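You operate a simulated robot arm through the tools that you are given. There is no shell and no other tool. Be economical: measure what you need, move in short steps, check, and stop when the job is done.

You run a simulated robot arm. Do the job below in one go: nothing can be reset, and whatever is moved stays where it is left.

TASK
File the slide on the slide light box in Box L-2, lid back on, and switch the light off.
Fine: slide flat in the box before the lid; leave the other box shut.

It is judged by the outcome, as a careful person would: the job done as asked, and still so three seconds after it is handed in. It fails if anything else is knocked over, pushed out of place, dropped, spilled or broken. A push-on lid holds only when it is set on centred and level and pressed home; a screw cap is set on level and turned clockwise until tight.

THE ROBOT
A 7-joint arm with a two-finger parallel gripper, fixed in place. Base frame: the origin is at the foot of the arm, x ahead of it, y to its left, z up; the work surface is at about z = 0.804. Readings come in m, rad, newtons and seconds.
With the tool pointing down near the work surface it reaches from about 0.24 to 0.68 m from the base axis. Its first joint turns from -1.152 to 1.152 rad. Payload 2.4 kg.
The tool frame sits at the grasp point between the pads (the TCP): z along the fingers, y along the line on which they close. The tips reach 0.03 m beyond it. The gripper opens to 0.094 m. The fingers are 0.028 m wide and 0.01 m thick; the gripper's body (0.05 by 0.096 m) begins 0.055 m behind the TCP.
Orientation is that of the tool frame in the base frame, as a unit quaternion [x, y, z, w]. With the fingers straight down and closing along the base's y, the tool's x points along the base's -x, its y along +y and its z along -z.

THE INTERFACE
- The arm moves only by the tool step_arm. Its argument "series" is a list of rows, each a list of 7 numbers: the shift along the tool's x, y, z in units of 30 mm (1.0 is 30 mm), then the turn, a rotation vector about the tool's x, y, z in units of 4 degrees (1.0 is 4 degrees), then the finger opening in cm, from 0 to 9.4. In form: [[x, y, z, wx, wy, wz, fingers], ...]. A call has 1 to 12 rows; each row shifts and turns the commanded pose from where the row before left it, along the tool's axes as they then stand. A call with a number of a shift or a turn outside -1 to 1 is refused whole. Rows are played at 5 a second. More than 0.05 m and 0.15 rad between two rows, or a gripper value outside its range, and nothing of the call is played. A pose out of reach is approached as far as the arm can. The call stops where the force on the tool passes 40 N (or 10 N more than at its start, if that is more) or the arm is blocked; 0.2 s more then pass. Each finger travels about 0.153 m/s and halts on what it meets, pressing with about 40 N; the grip force reading is that of the motor and also rises with nothing between the fingers. The clock runs only during rows and for 0.2 s after the last one: add rows that do not move to give the fingers time. It gives the time, the measured TCP pose, the force on the tool (base axes), the opening and the grip force at its end, in the units of the frame above (readings bear some noise).
- Cameras (640 x 400 px; columns grow to the right, rows downward): "scene" is fixed at [0.0196, 0.4608, 1.4639]; the picture's right is [-0.88, -0.47, 0.00], its down [-0.28, 0.53, -0.80] and it looks along [0.38, -0.70, -0.60] (base axes); focal length 372 px, centre (320, 200). "wrist" rides on the gripper at [-0.037, 0, -0.058] in the tool frame; the picture's right is [0.00, -1.00, 0.00], its down [0.97, 0.00, -0.24] and it looks along [0.24, 0.00, 0.97] (tool axes); focal length 218 px, centre (320, 200). There is no depth. A picture from a camera that has moved, and an enlarged one, comes with that camera's place and axes in the base frame and with its lens. The place of the scene camera against the robot may be out by one fixed shift of up to 0.025 m in any direction.
- snapshot(camera): a new picture of that camera. No time passes.
- close_up(camera, box): a new picture of the part [left, top, right, bottom] of that camera's present view, enlarged. No time passes.
- sign_off(): hands the job in; it is judged then, once.

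Work in short steps. Places have to be worked out from the pictures, the camera data and where the tool is seen: move nearer, look again, correct. Check each grasp and each placing, and mend what went wrong. You have 120 turns and 84 pictures in all, those below and enlarged ones among them. Open the gripper and draw the arm clear of the work before you hand the job in, unless the task says otherwise; then end with one line.

The tools are called after "Request:" as name(argument=value, ...) on one line, values as JSON. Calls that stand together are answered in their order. step_arm: Moves the arm, as the interface text tells. Its arguments: {"type":"object","properties":{"series":{"type":"array","items":{"type":"array","items":{"type":"number"}}}},"required":["series"]} The other tools are called the same way: snapshot (camera) takes a picture; close_up (camera, box) takes an enlarged picture of a part of a camera's view; sign_off () hands the job in.

At the start:

```text
time: 0.0
tcp_pos: [0.4676, 0.0213, 1.079]
tool_rot: [0.0, 1.0, 0.0, 0.0]
contact_force: [0.9, -0.5, -0.3]
grip_width: 0.0938
grip_force: 0.1
```

scene: 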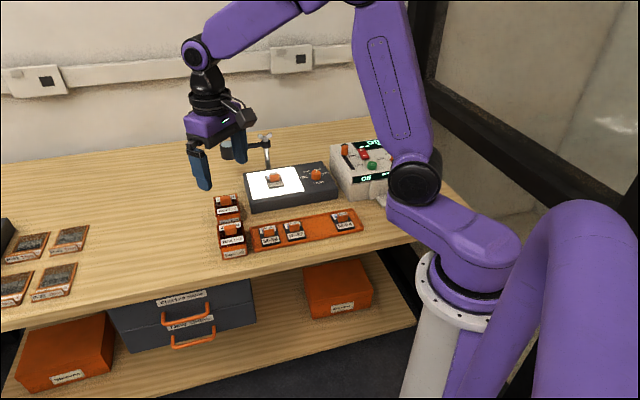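
wrist: 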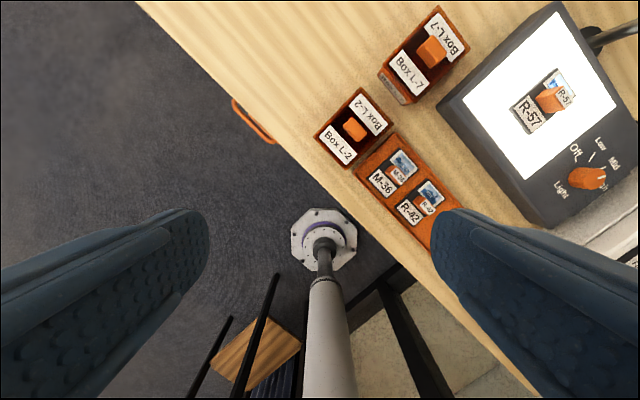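

I'll start with enlarged views of the light box, boxes and slide.

Request:
close_up(camera="scene", box=[200, 130, 400, 260])

Request:
close_up(camera="wrist", box=[300, 0, 640, 230])

```text
3.08 times, centred on (300, 195) of scene
camera zoom: at [0.0196, 0.4608, 1.4639], right [-0.88, -0.47, 0.0], down [-0.28, 0.53, -0.8], along [0.38, -0.7, -0.6], focal length 1144 px, centre (382, 215)
```

zoom: 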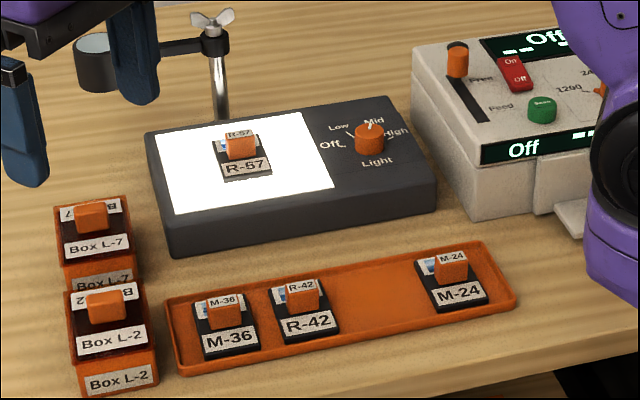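

```text
1.74 times, centred on (470, 115) of wrist
camera zoom: at [0.5029, 0.0213, 1.1386], right [0.0, -1.0, 0.0], down [-0.97, 0.0, 0.24], along [-0.24, 0.0, -0.97], focal length 380 px, centre (59, 348)
```

zoom: 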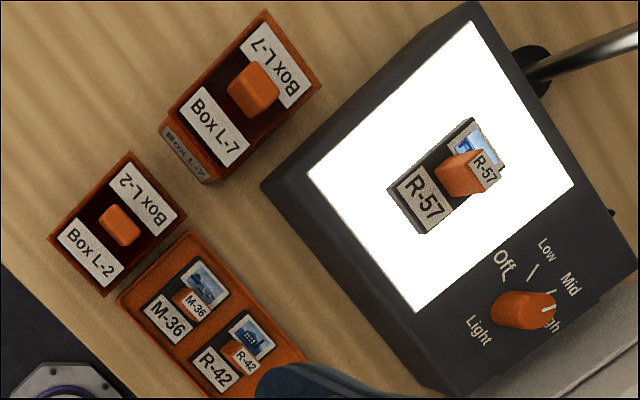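

The layout is turned about 45° to the base axes: L-2 is near (0.52,-0.02), the slide near (0.55,-0.24), and the light knob near (0.46,-0.33). I'll turn the tool about 45° and move in closer over L-2 to measure it.

Request:
step_arm(series=[[0, -0.4, 0.5, 0, 0, 1, 9.4], [0, -0.4, 0.5, 0, 0, 1, 9.4], [0, 0, 0.5, 0, 0, 1, 9.4], [0, 0, 0.5, 0, 0, 1, 9.4], [0, 0, 0.3, 0, 0, 1, 9.4], [0, 0, 0, 0, 0, 1, 9.4], [0, 0, 0, 0, 0, 1, 9.4], [0, 0, 0, 0, 0, 1, 9.4], [0, 0, 0, 0, 0, 1, 9.4], [0, 0, 0, 0, 0, 1, 9.4], [0, 0, 0, 0, 0, 1, 9.4], [0, 0, 0, 0, 0, 0.25, 9.4]])

Request:
snapshot(camera="wrist")

```text
time: 2.6
tcp_pos: [0.4658, -0.0019, 1.0103]
tool_rot: [0.384, 0.923, 0.001, 0.0]
contact_force: [0.1, 0.8, 0.5]
grip_width: 0.094
grip_force: 0.0
```

```text
79 pictures are left
camera wrist: at [0.4911, -0.0283, 1.0695], right [-0.71, -0.71, 0.0], down [-0.69, 0.69, 0.24], along [-0.17, 0.17, -0.97], focal length 218 px, centre (320, 200)
```

wrist: 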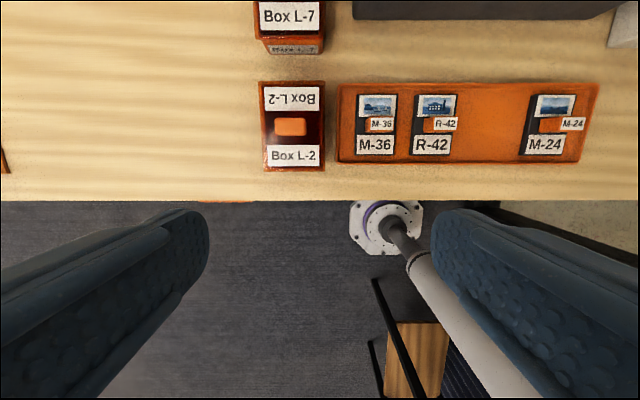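

The view is now square to the bench. I'll enlarge it to judge the lid knob and slide handle shapes.

Request:
close_up(camera="wrist", box=[230, 60, 480, 200])

Request:
close_up(camera="scene", box=[205, 180, 305, 262])

Request:
close_up(camera="scene", box=[240, 155, 340, 217])

```text
2.56 times, centred on (355, 130) of wrist
camera zoom: at [0.4911, -0.0283, 1.0695], right [-0.71, -0.71, 0.0], down [-0.69, 0.69, 0.24], along [-0.17, 0.17, -0.97], focal length 559 px, centre (230, 379)
```

zoom: 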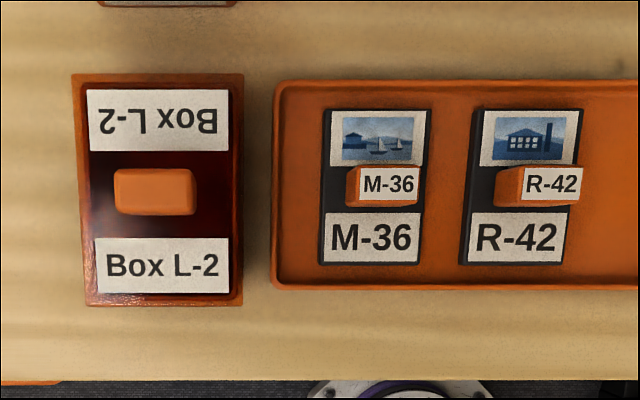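

```text
4.88 times, centred on (255, 221) of scene
camera zoom: at [0.0196, 0.4608, 1.4639], right [-0.88, -0.47, 0.0], down [-0.28, 0.53, -0.8], along [0.38, -0.7, -0.6], focal length 1814 px, centre (637, 98)
```

zoom: 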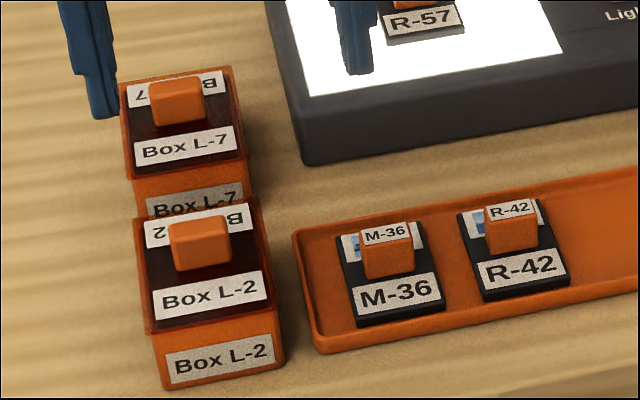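

```text
6.40 times, centred on (290, 186) of scene
camera zoom: at [0.0196, 0.4608, 1.4639], right [-0.88, -0.47, 0.0], down [-0.28, 0.53, -0.8], along [0.38, -0.7, -0.6], focal length 2381 px, centre (512, 290)
```

zoom: 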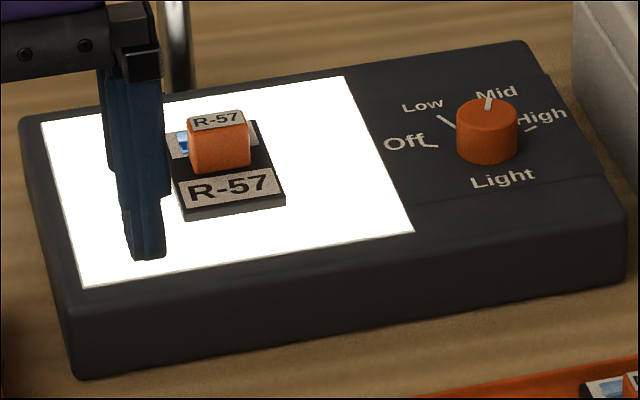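

The handles are about 16 mm along the box's long axis and 28 mm across, so I'll grip along the long axis. That means turning the tool −90°.

Request:
step_arm(series=[[0, 0, 0, 0, 0, -1, 9.4], [0, 0, 0, 0, 0, -1, 9.4], [0, 0, 0, 0, 0, -1, 9.4], [0, 0, 0, 0, 0, -1, 9.4], [0, 0, 0, 0, 0, -1, 9.4], [0, 0, 0, 0, 0, -1, 9.4], [0, 0, 0, 0, 0, -1, 9.4], [0, 0, 0, 0, 0, -1, 9.4], [0, 0, 0, 0, 0, -1, 9.4], [0, 0, 0, 0, 0, -1, 9.4], [0, 0, 0, 0, 0, -1, 9.4], [0, 0, 0, 0, 0, -1, 9.4]])

Request:
step_arm(series=[[0, 0, 0, 0, 0, -1, 9.4], [0, 0, 0, 0, 0, -1, 9.4], [0, 0, 0, 0, 0, -1, 9.4], [0, 0, 0, 0, 0, -1, 9.4], [0, 0, 0, 0, 0, -1, 9.4], [0, 0, 0, 0, 0, -1, 9.4], [0, 0, 0, 0, 0, -1, 9.4], [0, 0, 0, 0, 0, -1, 9.4], [0, 0, 0, 0, 0, -1, 9.4], [0, 0, 0, 0, 0, -1, 9.4], [-0.8, -0.9, 0, 0, 0, -0.5, 9.4], [0, -0.9, 0, 0, 0, 0, 9.4]])

Request:
snapshot(camera="wrist")

```text
time: 5.2
tcp_pos: [0.4661, -0.0033, 1.0106]
tool_rot: [-0.027, 1.0, 0.0, 0.001]
contact_force: [0.0, -0.6, -0.1]
grip_width: 0.0941
grip_force: 0.0
```

```text
time: 7.8
tcp_pos: [0.5212, -0.026, 1.0111]
tool_rot: [-0.382, 0.924, -0.001, -0.001]
contact_force: [0.2, -0.4, 0.7]
grip_width: 0.0939
grip_force: 0.1
```

```text
75 pictures are left
camera wrist: at [0.5463, 0.0007, 1.0698], right [0.71, -0.71, 0.0], down [-0.69, -0.69, 0.24], along [-0.17, -0.17, -0.97], focal length 218 px, centre (320, 200)
```

wrist: 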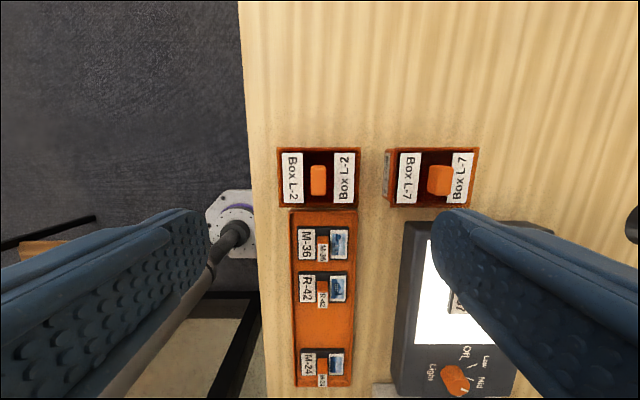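

Triangulating puts the L-2 lid knob at about (0.522,-0.021), z≈0.855. I'll narrow the fingers to 5 cm, centre over it and come most of the way down.

Request:
step_arm(series=[[-0.14, 0.09, 0.8, 0, 0, 0, 5], [0, 0, 0.9, 0, 0, 0, 5], [0, 0, 0.8, 0, 0, 0, 5], [0, 0, 0.6, 0, 0, 0, 5], [0, 0, 0, 0, 0, 0, 5]])

Request:
snapshot(camera="wrist")

Request:
close_up(camera="scene", box=[170, 150, 290, 262])

```text
time: 9.0
tcp_pos: [0.5224, -0.0205, 0.9182]
tool_rot: [-0.383, 0.924, 0.0, -0.001]
contact_force: [0.1, 0.0, -0.5]
grip_width: 0.0498
grip_force: 0.1
```

```text
74 pictures are left
camera wrist: at [0.5462, 0.0058, 0.9768], right [0.71, -0.71, 0.0], down [-0.69, -0.69, 0.24], along [-0.17, -0.17, -0.97], focal length 218 px, centre (320, 200)
```

wrist: 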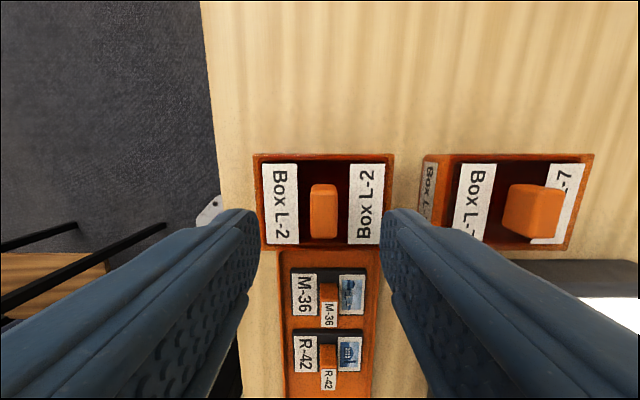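

```text
3.57 times, centred on (230, 206) of scene
camera zoom: at [0.0196, 0.4608, 1.4639], right [-0.88, -0.47, 0.0], down [-0.28, 0.53, -0.8], along [0.38, -0.7, -0.6], focal length 1328 px, centre (641, 179)
```

zoom: 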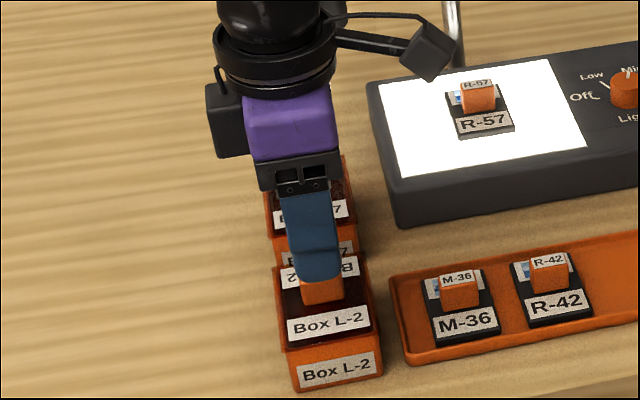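

The fingers bracket the knob, which is about 2 mm off along the grip axis. I'll trim for that and go lower.

Request:
step_arm(series=[[-0.08, -0.05, 0.5, 0, 0, 0, 5], [0, 0, 0.5, 0, 0, 0, 5], [0, 0, 0.2, 0, 0, 0, 5]])

Request:
snapshot(camera="wrist")

Request:
close_up(camera="scene", box=[200, 180, 270, 262])

```text
time: 9.8
tcp_pos: [0.5249, -0.0193, 0.882]
tool_rot: [-0.383, 0.924, -0.001, 0.0]
contact_force: [0.5, 0.5, 0.7]
grip_width: 0.0499
grip_force: 0.1
```

```text
72 pictures are left
camera wrist: at [0.5504, 0.0063, 0.9408], right [0.71, -0.71, 0.0], down [-0.69, -0.69, 0.24], along [-0.17, -0.17, -0.97], focal length 218 px, centre (320, 200)
```

wrist: 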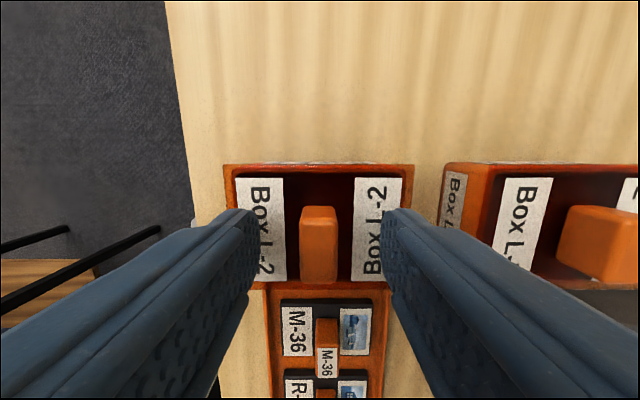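

```text
4.88 times, centred on (235, 221) of scene
camera zoom: at [0.0196, 0.4608, 1.4639], right [-0.88, -0.47, 0.0], down [-0.28, 0.53, -0.8], along [0.38, -0.7, -0.6], focal length 1814 px, centre (735, 98)
```

zoom: 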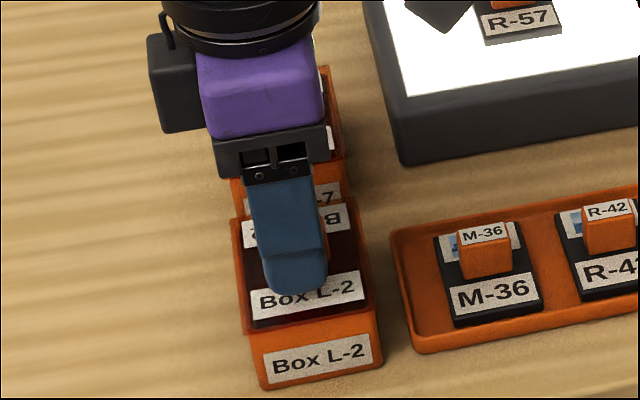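

The rim works out at z≈0.843 and the tips are at 0.852. I'll lower another 4 mm and close on the knob.

Request:
step_arm(series=[[0, 0, 0.13, 0, 0, 0, 5], [0, 0, 0, 0, 0, 0, 3.2], [0, 0, 0, 0, 0, 0, 2.2], [0, 0, 0, 0, 0, 0, 1.2], [0, 0, 0, 0, 0, 0, 0.6], [0, 0, 0, 0, 0, 0, 0.6]])

Request:
snapshot(camera="wrist")

```text
time: 11.2
tcp_pos: [0.5262, -0.0198, 0.8795]
tool_rot: [-0.382, 0.924, 0.0, 0.0]
contact_force: [0.9, -0.5, 0.0]
grip_width: 0.0134
grip_force: 40.3
```

```text
70 pictures are left
camera wrist: at [0.5506, 0.0061, 0.9377], right [0.71, -0.71, 0.0], down [-0.69, -0.69, 0.24], along [-0.17, -0.17, -0.97], focal length 218 px, centre (320, 200)
```

wrist: 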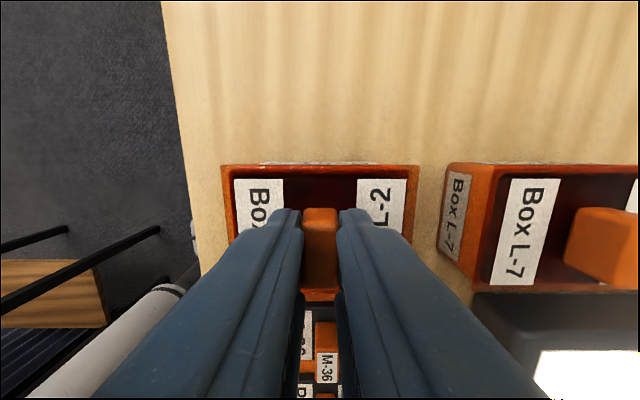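

The knob is held (13.4 mm). I'll lift straight up, noting the seated pose of (0.5262,-0.0198,0.8795) for replacing the lid.

Request:
step_arm(series=[[0, 0, -0.1, 0, 0, 0, 0.6], [0, 0, -0.2, 0, 0, 0, 0.6], [0, 0, -0.4, 0, 0, 0, 0.6], [0, 0, -0.8, 0, 0, 0, 0.6], [0, 0, -1, 0, 0, 0, 0.6], [0, 0, 0, 0, 0, 0, 0.6]])

Request:
snapshot(camera="wrist")

Request:
close_up(camera="scene", box=[170, 130, 290, 262])

```text
time: 12.6
tcp_pos: [0.5244, -0.0176, 0.9554]
tool_rot: [-0.382, 0.924, 0.0, -0.001]
contact_force: [0.6, -0.5, -0.1]
grip_width: 0.0135
grip_force: 39.7
```

```text
69 pictures are left
camera wrist: at [0.5492, 0.0071, 1.0133], right [0.71, -0.71, 0.0], down [-0.69, -0.69, 0.24], along [-0.17, -0.17, -0.97], focal length 218 px, centre (320, 200)
```

wrist: 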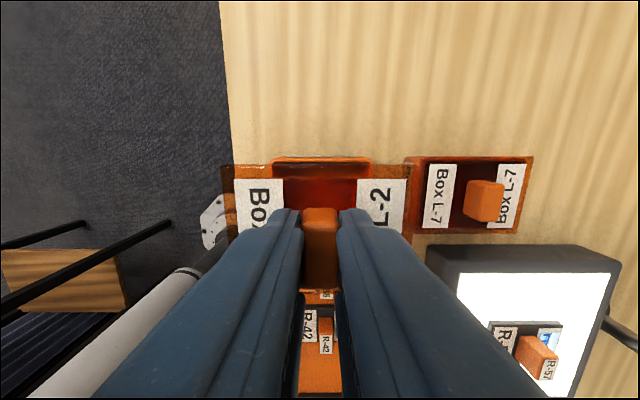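

```text
3.03 times, centred on (230, 196) of scene
camera zoom: at [0.0196, 0.4608, 1.4639], right [-0.88, -0.47, 0.0], down [-0.28, 0.53, -0.8], along [0.38, -0.7, -0.6], focal length 1127 px, centre (593, 212)
```

zoom: 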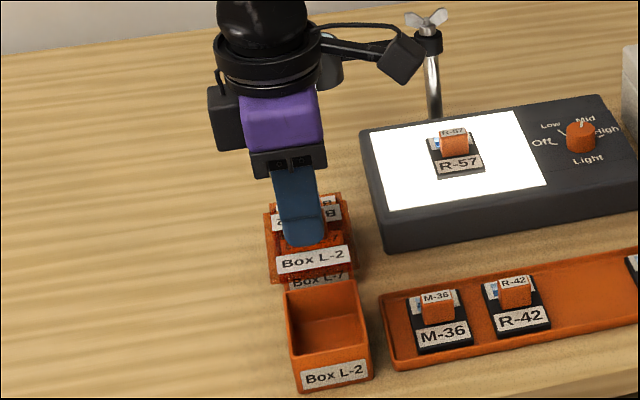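

The lid is off and L-2 is empty. I'll carry the lid 0.11 m left to the bare table and lower it.

Request:
step_arm(series=[[-1, 0, 0, 0, 0, 0, 0.6], [-1, 0, 0, 0, 0, 0, 0.6], [-1, 0, 0, 0, 0, 0, 0.6], [-0.8, 0, 0, 0, 0, 0, 0.6], [0, 0, 0.9, 0, 0, 0, 0.6], [0, 0, 0.9, 0, 0, 0, 0.6], [0, 0, 0.9, 0, 0, 0, 0.6], [0, 0, 0, 0, 0, 0, 0.6]])

Request:
close_up(camera="scene", box=[120, 150, 290, 262])

```text
time: 14.4
tcp_pos: [0.6073, 0.0603, 0.872]
tool_rot: [-0.382, 0.924, -0.001, 0.0]
contact_force: [0.2, 0.1, -0.6]
grip_width: 0.0135
grip_force: 39.9
```

```text
3.57 times, centred on (205, 206) of scene
camera zoom: at [0.0196, 0.4608, 1.4639], right [-0.88, -0.47, 0.0], down [-0.28, 0.53, -0.8], along [0.38, -0.7, -0.6], focal length 1328 px, centre (731, 179)
```

zoom: 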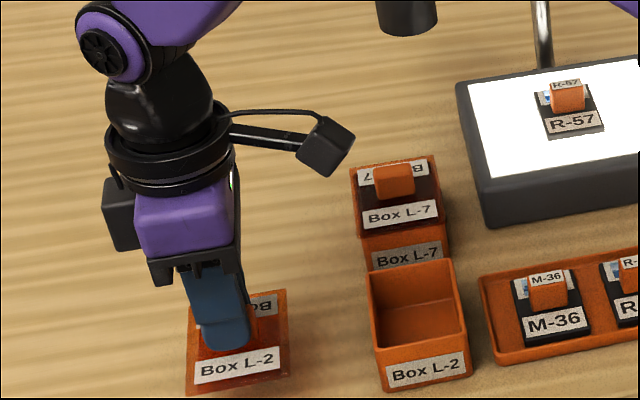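

Clear table lies under the lid. I'll lower it in small steps until it touches.

Request:
step_arm(series=[[0, 0, 0.4, 0, 0, 0, 0.6], [0, 0, 0.2, 0, 0, 0, 0.6], [0, 0, 0.1, 0, 0, 0, 0.6], [0, 0, 0.1, 0, 0, 0, 0.6], [0, 0, 0.1, 0, 0, 0, 0.6], [0, 0, 0, 0, 0, 0, 0.6]])

```text
time: 15.8
tcp_pos: [0.6049, 0.0605, 0.8453]
tool_rot: [-0.383, 0.924, 0.0, 0.0]
contact_force: [-0.3, 0.1, 1.0]
grip_width: 0.0132
grip_force: 40.4
```

Request:
step_arm(series=[[0, 0, 0.06, 0, 0, 0, 0.6], [0, 0, 0.06, 0, 0, 0, 0.6], [0, 0, 0, 0, 0, 0, 0.6]])

Request:
close_up(camera="scene", box=[150, 190, 250, 262])

```text
time: 16.6
tcp_pos: [0.6054, 0.0615, 0.8446]
tool_rot: [-0.382, 0.924, -0.001, 0.002]
contact_force: [-10.0, -1.8, 37.0]
grip_width: 0.0135
grip_force: 39.9
```

```text
5.56 times, centred on (200, 226) of scene
camera zoom: at [0.0187, 0.4607, 1.4639], right [-0.88, -0.47, 0.0], down [-0.28, 0.53, -0.8], along [0.38, -0.7, -0.6], focal length 2066 px, centre (987, 56)
```

zoom: 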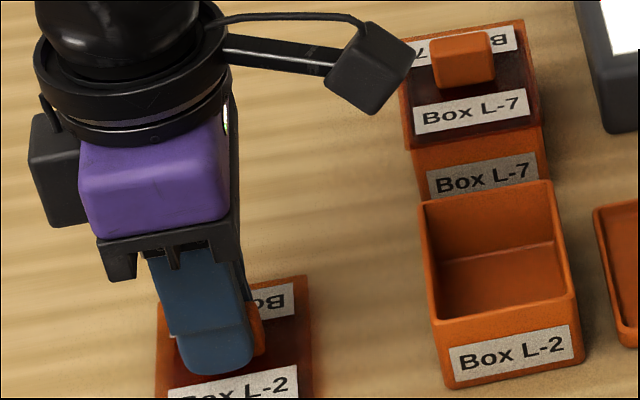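

The lid is on the table (37 N). I'll ease back slightly, open, and rise.

Request:
step_arm(series=[[0, 0, -0.08, 0, 0, 0, 0.6], [0, 0, 0, 0, 0, 0, 2.5], [0, 0, 0, 0, 0, 0, 4.5], [0, 0, -0.5, 0, 0, 0, 4.5], [0, 0, -1, 0, 0, 0, 4.5], [0, 0, -1, 0, 0, 0, 4.5], [0, 0, -1, 0, 0, 0, 4.5], [0, 0, 0, 0, 0, 0, 4.5]])

Request:
snapshot(camera="wrist")

```text
time: 18.4
tcp_pos: [0.6056, 0.0623, 0.9499]
tool_rot: [-0.383, 0.924, 0.0, 0.0]
contact_force: [-0.3, 0.6, -0.8]
grip_width: 0.045
grip_force: 0.0
```

```text
65 pictures are left
camera wrist: at [0.6306, 0.089, 1.0086], right [0.71, -0.71, 0.0], down [-0.69, -0.69, 0.24], along [-0.17, -0.17, -0.97], focal length 218 px, centre (320, 200)
```

wrist: 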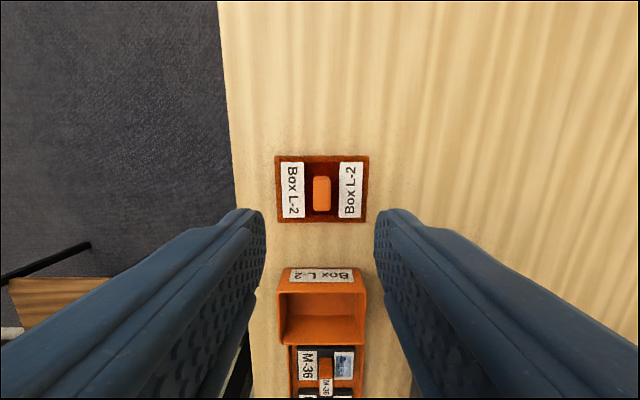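

The lid lies flat and L-2 is open. I'll rise and travel toward the slide, stopping short to look at the lamp stand.

Request:
step_arm(series=[[0, 0, -1, 0, 0, 0, 4.5], [0.8, -0.6, -0.8, 0, 0, 0, 4.5], [0.9, -0.6, 0, 0, 0, 0, 4.5], [0.9, -0.6, 0, 0, 0, 0, 4.5], [0.9, -0.6, 0, 0, 0, 0, 4.5], [0.9, -0.6, 0, 0, 0, 0, 4.5], [0.9, -0.6, 0, 0, 0, 0, 4.5], [0.9, -0.6, 0, 0, 0, 0, 4.5], [0, 0, 0, 0, 0, 0, 4.5]])

Request:
snapshot(camera="wrist")

Request:
snapshot(camera="scene")

```text
time: 20.4
tcp_pos: [0.5616, -0.1609, 1.0018]
tool_rot: [-0.383, 0.924, 0.0, 0.001]
contact_force: [-0.3, 0.0, -0.1]
grip_width: 0.0448
grip_force: 0.1
```

```text
64 pictures are left
camera wrist: at [0.5871, -0.1348, 1.0601], right [0.71, -0.71, 0.0], down [-0.69, -0.69, 0.24], along [-0.17, -0.17, -0.97], focal length 218 px, centre (320, 200)
```

wrist: 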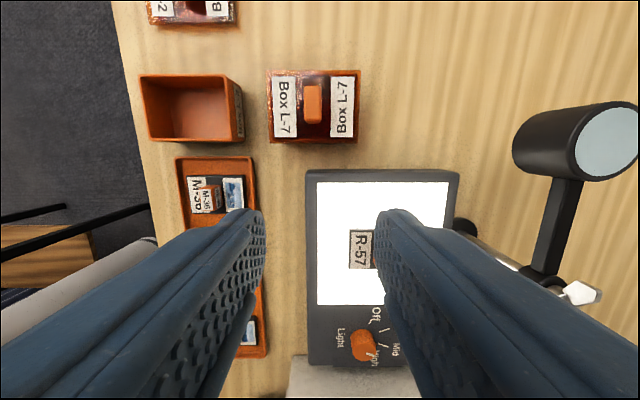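

```text
63 pictures are left
```

scene: 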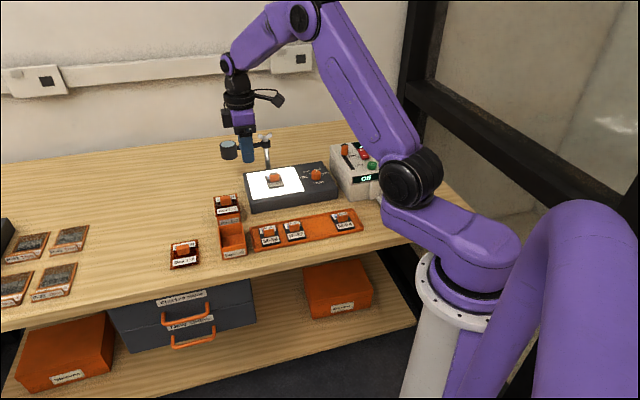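

The stand and loupe sit about 0.08–0.13 m beyond the slide, which leaves enough room. I'll move over the slide and descend part way.

Request:
step_arm(series=[[0.7, -0.55, 0, 0, 0, 0, 4.5], [0.7, -0.55, 0, 0, 0, 0, 4.5], [0.7, -0.55, 0.5, 0, 0, 0, 4.5], [0, 0, 0.7, 0, 0, 0, 4.5], [0, 0, 0, 0, 0, 0, 4.5]])

Request:
snapshot(camera="wrist")

Request:
close_up(camera="scene", box=[210, 90, 340, 220])

```text
time: 21.6
tcp_pos: [0.5534, -0.24, 0.9646]
tool_rot: [-0.383, 0.924, 0.0, 0.0]
contact_force: [-0.4, -0.4, 0.2]
grip_width: 0.0448
grip_force: 0.2
```

```text
62 pictures are left
camera wrist: at [0.5784, -0.2127, 1.0233], right [0.71, -0.71, 0.0], down [-0.69, -0.69, 0.24], along [-0.17, -0.17, -0.97], focal length 218 px, centre (320, 200)
```

wrist: 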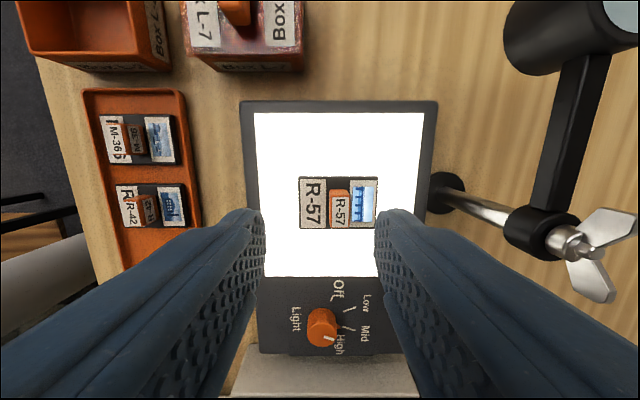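

```text
3.08 times, centred on (275, 155) of scene
camera zoom: at [0.0197, 0.4608, 1.4639], right [-0.88, -0.47, 0.0], down [-0.28, 0.53, -0.8], along [0.38, -0.7, -0.6], focal length 1144 px, centre (458, 338)
```

zoom: 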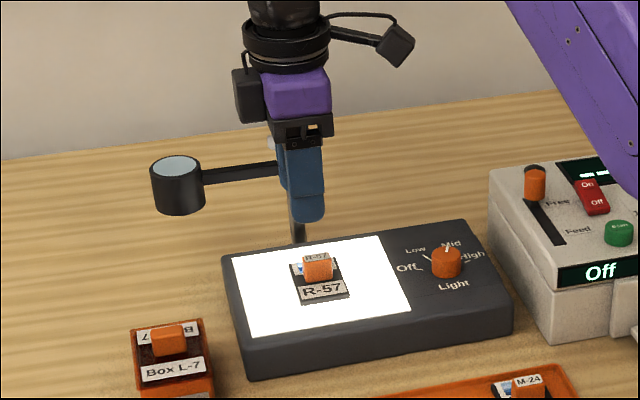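

The handle is about 14 mm further along the grip axis. I'll correct and come down to just above it.

Request:
step_arm(series=[[0.13, -0.48, 0, 0, 0, 0, 4.5], [0, 0, 0.8, 0, 0, 0, 4.5], [0, 0, 0.9, 0, 0, 0, 4.5], [0, 0, 0, 0, 0, 0, 4.5]])

Request:
snapshot(camera="wrist")

Request:
close_up(camera="scene", box=[240, 130, 340, 217])

```text
time: 22.6
tcp_pos: [0.5616, -0.2509, 0.9164]
tool_rot: [-0.383, 0.924, -0.001, 0.0]
contact_force: [0.0, 0.9, -0.4]
grip_width: 0.045
grip_force: 0.0
```

```text
60 pictures are left
camera wrist: at [0.5857, -0.226, 0.9742], right [0.71, -0.71, 0.0], down [-0.69, -0.69, 0.24], along [-0.17, -0.17, -0.97], focal length 218 px, centre (320, 200)
```

wrist: 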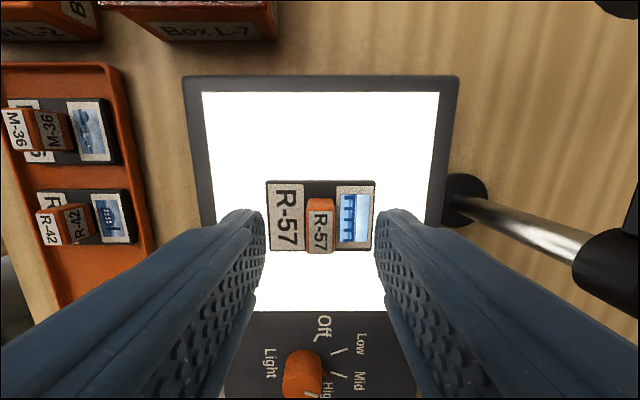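

```text
4.60 times, centred on (290, 174) of scene
camera zoom: at [0.0196, 0.4608, 1.4639], right [-0.88, -0.47, 0.0], down [-0.28, 0.53, -0.8], along [0.38, -0.7, -0.6], focal length 1710 px, centre (458, 322)
```

zoom: 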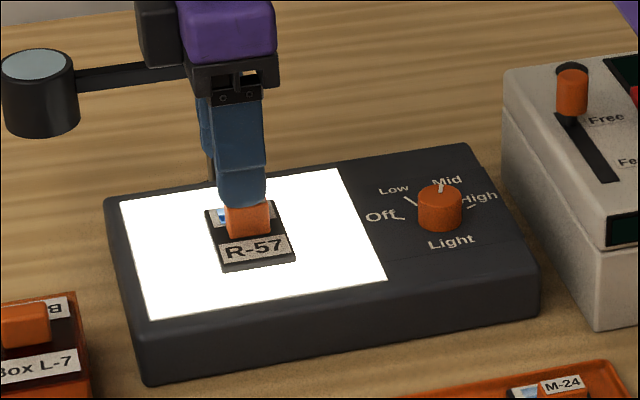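

Centred on the handle. The plate is at z≈0.848, so I'll descend until the tips are near 0.852 and close.

Request:
step_arm(series=[[0, 0, 0.6, 0, 0, 0, 4.5], [0, 0, 0.3, 0, 0, 0, 4.5], [0, 0, 0.2, 0, 0, 0, 4.5], [0, 0, 0, 0, 0, 0, 4.5]])

Request:
snapshot(camera="wrist")

Request:
close_up(camera="scene", box=[250, 150, 310, 200])

```text
time: 23.6
tcp_pos: [0.561, -0.2523, 0.8835]
tool_rot: [-0.383, 0.924, 0.001, 0.0]
contact_force: [-0.1, 0.4, 0.9]
grip_width: 0.0452
grip_force: 0.0
```

```text
58 pictures are left
camera wrist: at [0.5856, -0.2263, 0.9417], right [0.71, -0.71, 0.0], down [-0.69, -0.69, 0.24], along [-0.17, -0.17, -0.97], focal length 218 px, centre (320, 200)
```

wrist: 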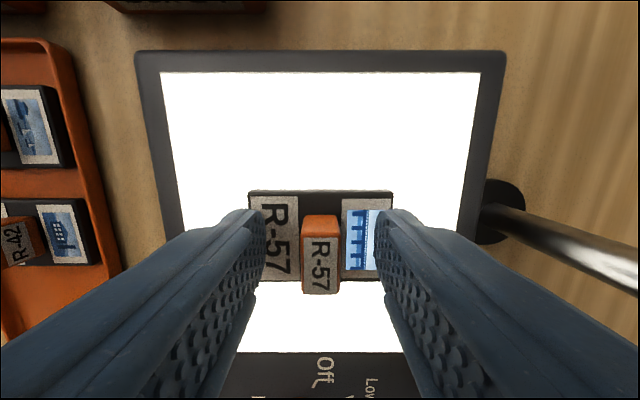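

```text
8.00 times, centred on (280, 175) of scene
camera zoom: at [0.0196, 0.4608, 1.4639], right [-0.88, -0.47, 0.0], down [-0.28, 0.53, -0.8], along [0.38, -0.7, -0.6], focal length 2976 px, centre (640, 400)
```

zoom: 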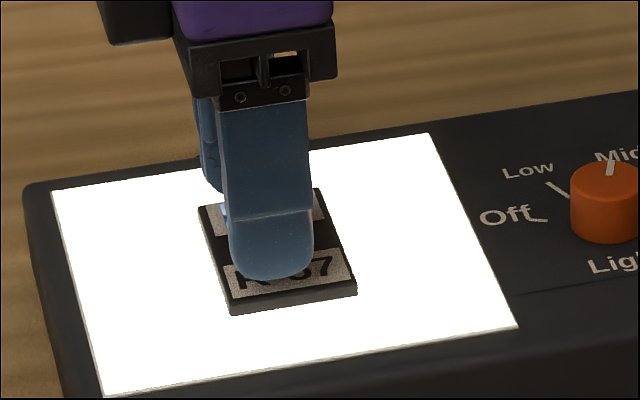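

I'll go a further 3 mm lower while watching force, then close.

Request:
step_arm(series=[[0, 0, 0.06, 0, 0, 0, 4.5], [0, 0, 0.06, 0, 0, 0, 4.5], [0, 0, 0, 0, 0, 0, 3.2], [0, 0, 0, 0, 0, 0, 2.2], [0, 0, 0, 0, 0, 0, 1.2], [0, 0, 0, 0, 0, 0, 0.6], [0, 0, 0, 0, 0, 0, 0.6]])

Request:
snapshot(camera="wrist")

```text
time: 25.2
tcp_pos: [0.5607, -0.2531, 0.8797]
tool_rot: [-0.383, 0.924, -0.001, 0.0]
contact_force: [0.6, -1.3, 0.6]
grip_width: 0.0137
grip_force: 40.2
```

```text
56 pictures are left
camera wrist: at [0.5859, -0.2264, 0.9381], right [0.71, -0.71, 0.0], down [-0.69, -0.69, 0.24], along [-0.17, -0.17, -0.97], focal length 218 px, centre (320, 200)
```

wrist: 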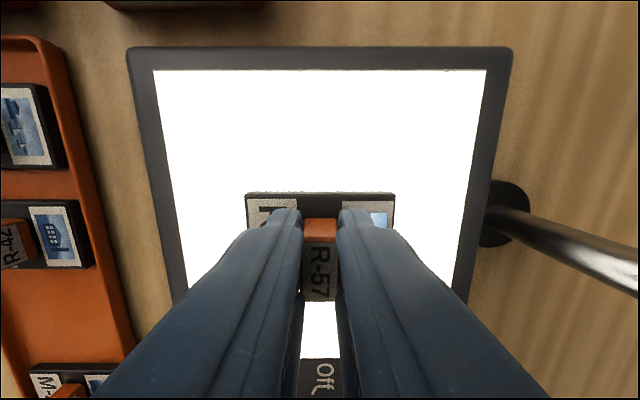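

Gripped at 13.7 mm. I'll lift and check it is held level.

Request:
step_arm(series=[[0, 0, -0.2, 0, 0, 0, 0.6], [0, 0, -0.5, 0, 0, 0, 0.6], [0, 0, -1, 0, 0, 0, 0.6], [0, 0, -1, 0, 0, 0, 0.6], [0, 0, -0.8, 0, 0, 0, 0.6], [0, 0, 0, 0, 0, 0, 0.6]])

Request:
close_up(camera="scene", box=[210, 90, 340, 217])

```text
time: 26.6
tcp_pos: [0.561, -0.2508, 0.9869]
tool_rot: [-0.383, 0.924, 0.0, 0.0]
contact_force: [0.3, 0.1, -1.3]
grip_width: 0.0137
grip_force: 40.1
```

```text
3.15 times, centred on (275, 154) of scene
camera zoom: at [0.0196, 0.4608, 1.4639], right [-0.88, -0.47, 0.0], down [-0.28, 0.53, -0.8], along [0.38, -0.7, -0.6], focal length 1172 px, centre (462, 346)
```

zoom: 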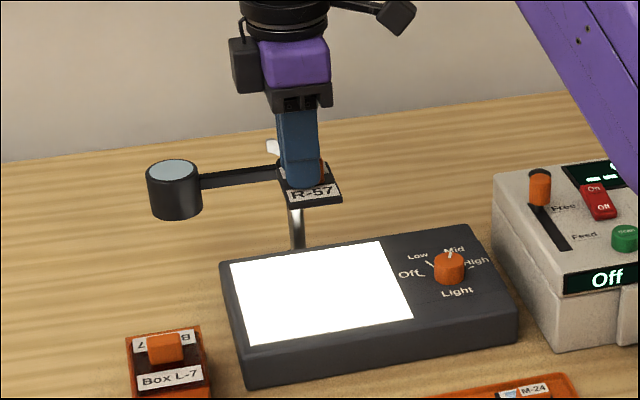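

Held level. I'll carry it to above L-2 at this height.

Request:
step_arm(series=[[-0.575, 0.79, 0, 0, 0, 0, 0.6], [-0.575, 0.79, 0, 0, 0, 0, 0.6], [-0.575, 0.79, 0, 0, 0, 0, 0.6], [-0.575, 0.79, 0, 0, 0, 0, 0.6], [-0.575, 0.79, 0, 0, 0, 0, 0.6], [-0.575, 0.79, 0, 0, 0, 0, 0.6], [-0.575, 0.79, 0, 0, 0, 0, 0.6], [-0.575, 0.79, 0, 0, 0, 0, 0.6], [0, 0, 0.4, 0, 0, 0, 0.6], [0, 0, 0, 0, 0, 0, 0.6]])

Request:
snapshot(camera="wrist")

Request:
close_up(camera="scene", box=[180, 150, 280, 262])

```text
time: 28.8
tcp_pos: [0.5259, -0.022, 0.9733]
tool_rot: [-0.382, 0.924, 0.0, 0.0]
contact_force: [0.5, 0.2, -1.0]
grip_width: 0.0138
grip_force: 39.3
```

```text
54 pictures are left
camera wrist: at [0.5509, 0.0048, 1.0318], right [0.71, -0.71, 0.0], down [-0.69, -0.69, 0.24], along [-0.17, -0.17, -0.97], focal length 218 px, centre (320, 200)
```

wrist: 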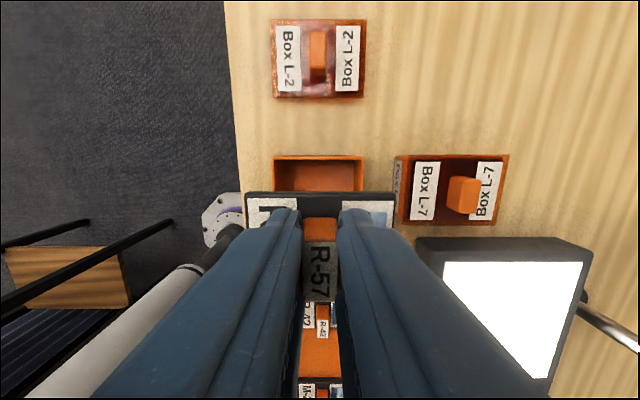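

```text
3.57 times, centred on (230, 206) of scene
camera zoom: at [0.0196, 0.4608, 1.4639], right [-0.88, -0.47, 0.0], down [-0.28, 0.53, -0.8], along [0.38, -0.7, -0.6], focal length 1328 px, centre (641, 179)
```

zoom: 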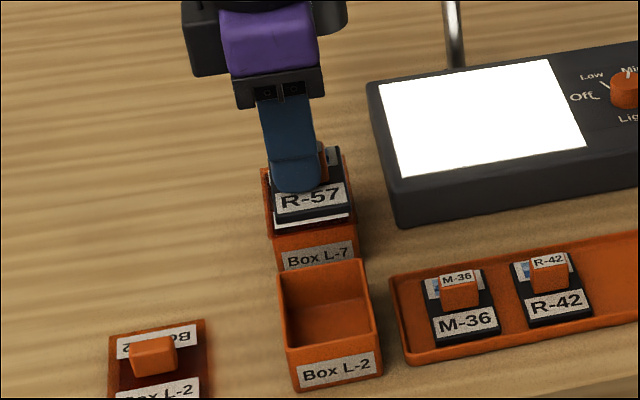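

Long-axis alignment looks right within 1 mm. I'll zoom in to measure wall thickness and the cross-axis offset.

Request:
close_up(camera="wrist", box=[230, 130, 410, 245])

Request:
close_up(camera="scene", box=[205, 185, 265, 262])

```text
3.48 times, centred on (320, 188) of wrist
camera zoom: at [0.5509, 0.0048, 1.0318], right [0.71, -0.71, 0.0], down [-0.69, -0.69, 0.24], along [-0.17, -0.17, -0.97], focal length 759 px, centre (320, 244)
```

zoom: 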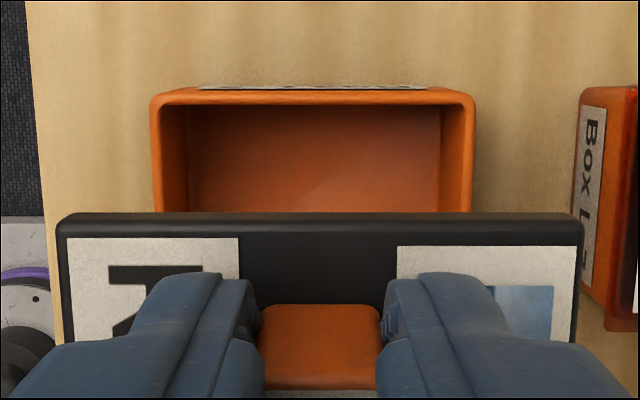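

```text
5.19 times, centred on (235, 224) of scene
camera zoom: at [0.0196, 0.4608, 1.4639], right [-0.88, -0.47, 0.0], down [-0.28, 0.53, -0.8], along [0.38, -0.7, -0.6], focal length 1932 px, centre (762, 78)
```

zoom: 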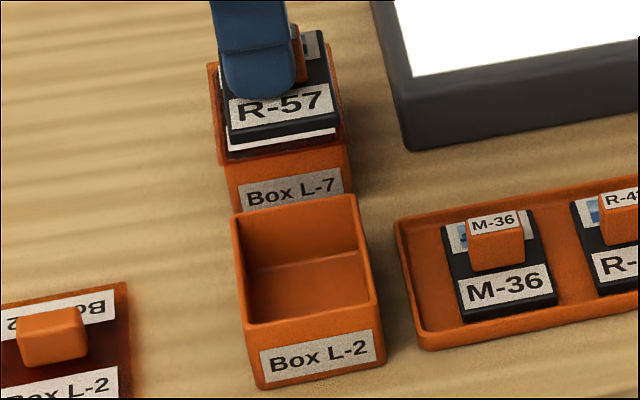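

The interior is about 75×57 mm and the slide 67×44 mm. I'll trim tool x by −3.5 mm and y by +1.6 mm, then lower to just above the rim and check.

Request:
step_arm(series=[[-0.12, 0.05, 0.6, 0, 0, 0, 0.6], [0, 0, 0.8, 0, 0, 0, 0.6], [0, 0, 0.5, 0, 0, 0, 0.6], [0, 0, 0, 0, 0, 0, 0.6]])

Request:
close_up(camera="wrist", box=[200, 120, 440, 280])

Request:
close_up(camera="scene", box=[205, 185, 265, 262])

```text
time: 29.8
tcp_pos: [0.5261, -0.0176, 0.9157]
tool_rot: [-0.383, 0.924, -0.001, 0.0]
contact_force: [-0.4, 0.2, -0.3]
grip_width: 0.0136
grip_force: 40.3
```

```text
2.50 times, centred on (320, 200) of wrist
camera zoom: at [0.5516, 0.0089, 0.9741], right [0.71, -0.71, 0.0], down [-0.69, -0.69, 0.24], along [-0.17, -0.17, -0.97], focal length 546 px, centre (320, 200)
```

zoom: 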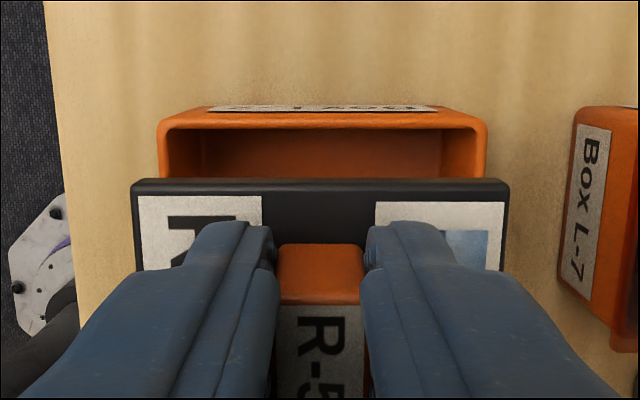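

```text
5.19 times, centred on (235, 224) of scene
camera zoom: at [0.0196, 0.4608, 1.4639], right [-0.88, -0.47, 0.0], down [-0.28, 0.53, -0.8], along [0.38, -0.7, -0.6], focal length 1932 px, centre (762, 78)
```

zoom: 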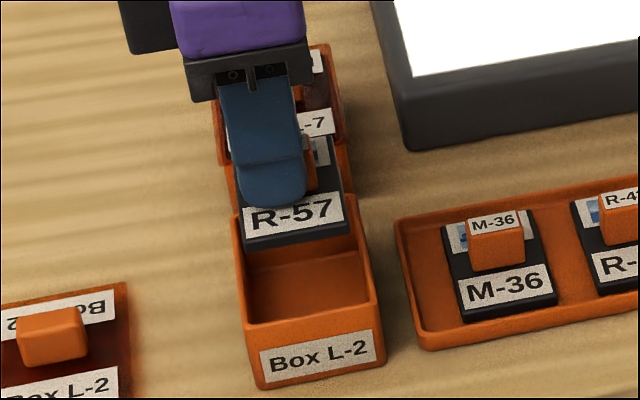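

Centred within about 1 mm both ways. I'll lower into the box, taking small steps near the floor.

Request:
step_arm(series=[[0, 0, 0.6, 0, 0, 0, 0.6], [0, 0, 0.6, 0, 0, 0, 0.6], [0, 0, 0.4, 0, 0, 0, 0.6], [0, 0, 0.2, 0, 0, 0, 0.6], [0, 0, 0.1, 0, 0, 0, 0.6], [0, 0, 0, 0, 0, 0, 0.6]])

Request:
close_up(camera="wrist", box=[200, 120, 440, 280])

```text
time: 31.2
tcp_pos: [0.5258, -0.0167, 0.8591]
tool_rot: [-0.383, 0.924, 0.0, 0.001]
contact_force: [1.0, -0.1, 0.0]
grip_width: 0.0138
grip_force: 39.9
```

```text
2.50 times, centred on (320, 200) of wrist
camera zoom: at [0.551, 0.0088, 0.9165], right [0.71, -0.71, 0.0], down [-0.69, -0.69, 0.24], along [-0.17, -0.17, -0.97], focal length 546 px, centre (320, 200)
```

zoom: 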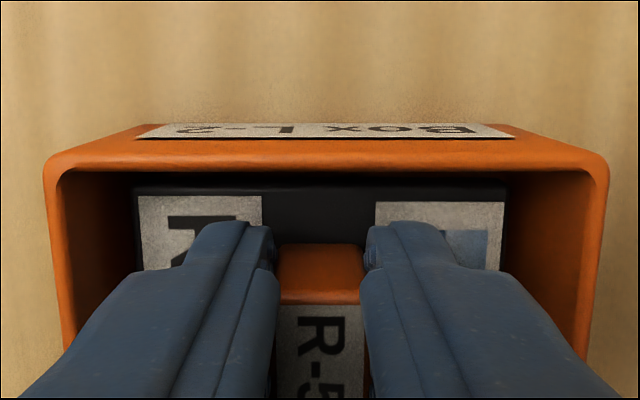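

The slide is inside without contact. I'll continue until it touches the floor.

Request:
step_arm(series=[[0, 0, 0.1, 0, 0, 0, 0.6], [0, 0, 0.07, 0, 0, 0, 0.6], [0, 0, 0.07, 0, 0, 0, 0.6], [0, 0, 0.07, 0, 0, 0, 0.6], [0, 0, 0, 0, 0, 0, 0.6]])

```text
time: 32.4
tcp_pos: [0.5252, -0.0172, 0.849]
tool_rot: [-0.382, 0.924, 0.0, 0.0]
contact_force: [0.3, 0.2, 0.6]
grip_width: 0.0139
grip_force: 40.2
```

Request:
step_arm(series=[[0, 0, 0.05, 0, 0, 0, 0.6], [0, 0, 0.05, 0, 0, 0, 0.6], [0, 0, 0, 0, 0, 0, 0.6]])

```text
time: 33.2
tcp_pos: [0.5259, -0.0164, 0.8468]
tool_rot: [-0.383, 0.924, -0.001, -0.001]
contact_force: [-0.6, 0.1, -0.5]
grip_width: 0.0135
grip_force: 40.1
```

Request:
step_arm(series=[[0, 0, 0.05, 0, 0, 0, 0.6], [0, 0, 0.05, 0, 0, 0, 0.6], [0, 0, 0.05, 0, 0, 0, 0.6], [0, 0, 0, 0, 0, 0, 0.6]])

Request:
close_up(camera="wrist", box=[200, 120, 440, 280])

```text
time: 34.2
tcp_pos: [0.5256, -0.0162, 0.844]
tool_rot: [-0.383, 0.924, 0.0, 0.0]
contact_force: [-4.6, -0.2, 23.2]
grip_width: 0.0138
grip_force: 40.3
```

```text
2.50 times, centred on (320, 200) of wrist
camera zoom: at [0.5511, 0.009, 0.9015], right [0.71, -0.71, 0.0], down [-0.69, -0.69, 0.24], along [-0.17, -0.17, -0.97], focal length 546 px, centre (320, 200)
```

zoom: 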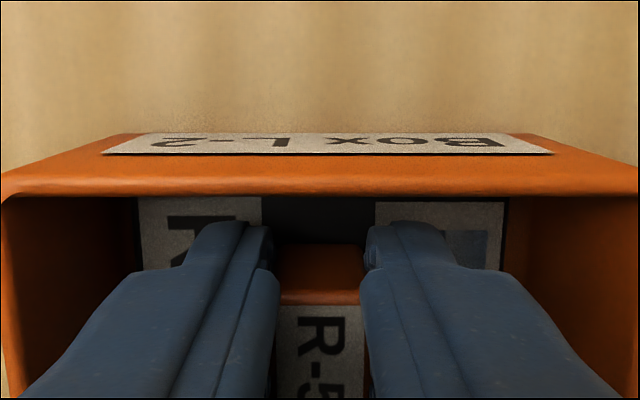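

Floor contact at 23 N. I'll ease off, open to 2.8 cm inside the box, and rise.

Request:
step_arm(series=[[0, 0, -0.06, 0, 0, 0, 0.6], [0, 0, 0, 0, 0, 0, 1.8], [0, 0, 0, 0, 0, 0, 2.8], [0, 0, -0.4, 0, 0, 0, 2.8], [0, 0, -0.8, 0, 0, 0, 2.8], [0, 0, -1, 0, 0, 0, 2.8], [0, 0, -1, 0, 0, 0, 2.8], [0, 0, -0.8, 0, 0, 0, 4.5], [0, 0, 0, 0, 0, 0, 4.5]])

Request:
snapshot(camera="wrist")

Request:
close_up(camera="scene", box=[160, 180, 290, 270])

```text
time: 36.2
tcp_pos: [0.5254, -0.0165, 0.9622]
tool_rot: [-0.382, 0.924, 0.0, 0.0]
contact_force: [0.2, 0.0, -0.6]
grip_width: 0.0449
grip_force: 0.0
```

```text
46 pictures are left
camera wrist: at [0.5494, 0.0088, 1.02], right [0.71, -0.71, 0.0], down [-0.69, -0.69, 0.24], along [-0.17, -0.17, -0.97], focal length 218 px, centre (320, 200)
```

wrist: 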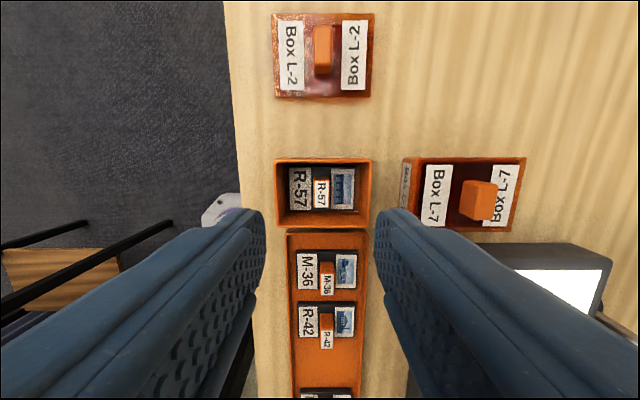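

```text
4.44 times, centred on (225, 225) of scene
camera zoom: at [0.0196, 0.4608, 1.4639], right [-0.88, -0.47, 0.0], down [-0.28, 0.53, -0.8], along [0.38, -0.7, -0.6], focal length 1653 px, centre (742, 89)
```

zoom: 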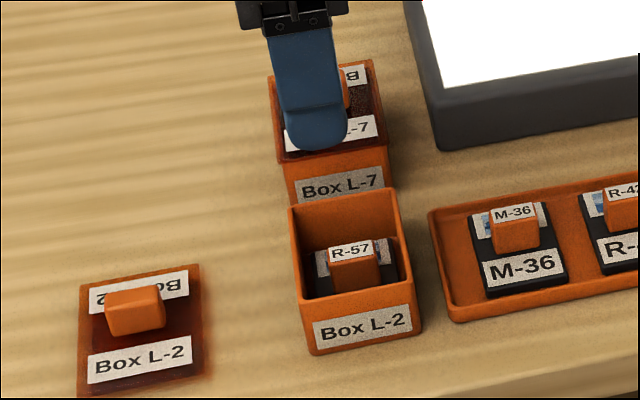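

The slide lies flat with its label facing out. By dead reckoning the lid release pose is x −3.71, y −0.04, z +3.98 units from here, so I'll go to just above it.

Request:
step_arm(series=[[-0.93, -0.04, 0, 0, 0, 0, 4.5], [-0.93, 0, 0, 0, 0, 0, 4.5], [-0.93, 0, 0, 0, 0, 0, 4.5], [-0.92, 0, 0, 0, 0, 0, 4.5], [0, 0, 0.9, 0, 0, 0, 4.5], [0, 0, 0.9, 0, 0, 0, 4.5], [0, 0, 0.9, 0, 0, 0, 4.5], [0, 0, 0, 0, 0, 0, 4.5]])

Request:
snapshot(camera="wrist")

```text
time: 38.0
tcp_pos: [0.6049, 0.0604, 0.8814]
tool_rot: [-0.383, 0.924, 0.0, -0.001]
contact_force: [-0.2, -0.3, 0.2]
grip_width: 0.0448
grip_force: 0.0
```

```text
44 pictures are left
camera wrist: at [0.6298, 0.0869, 0.9394], right [0.71, -0.71, 0.0], down [-0.69, -0.69, 0.24], along [-0.17, -0.17, -0.97], focal length 218 px, centre (320, 200)
```

wrist: 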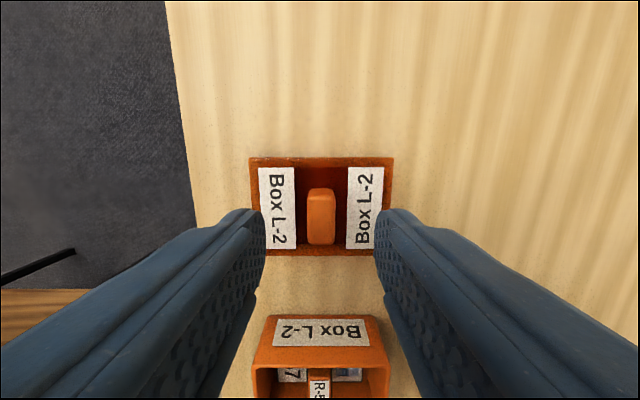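

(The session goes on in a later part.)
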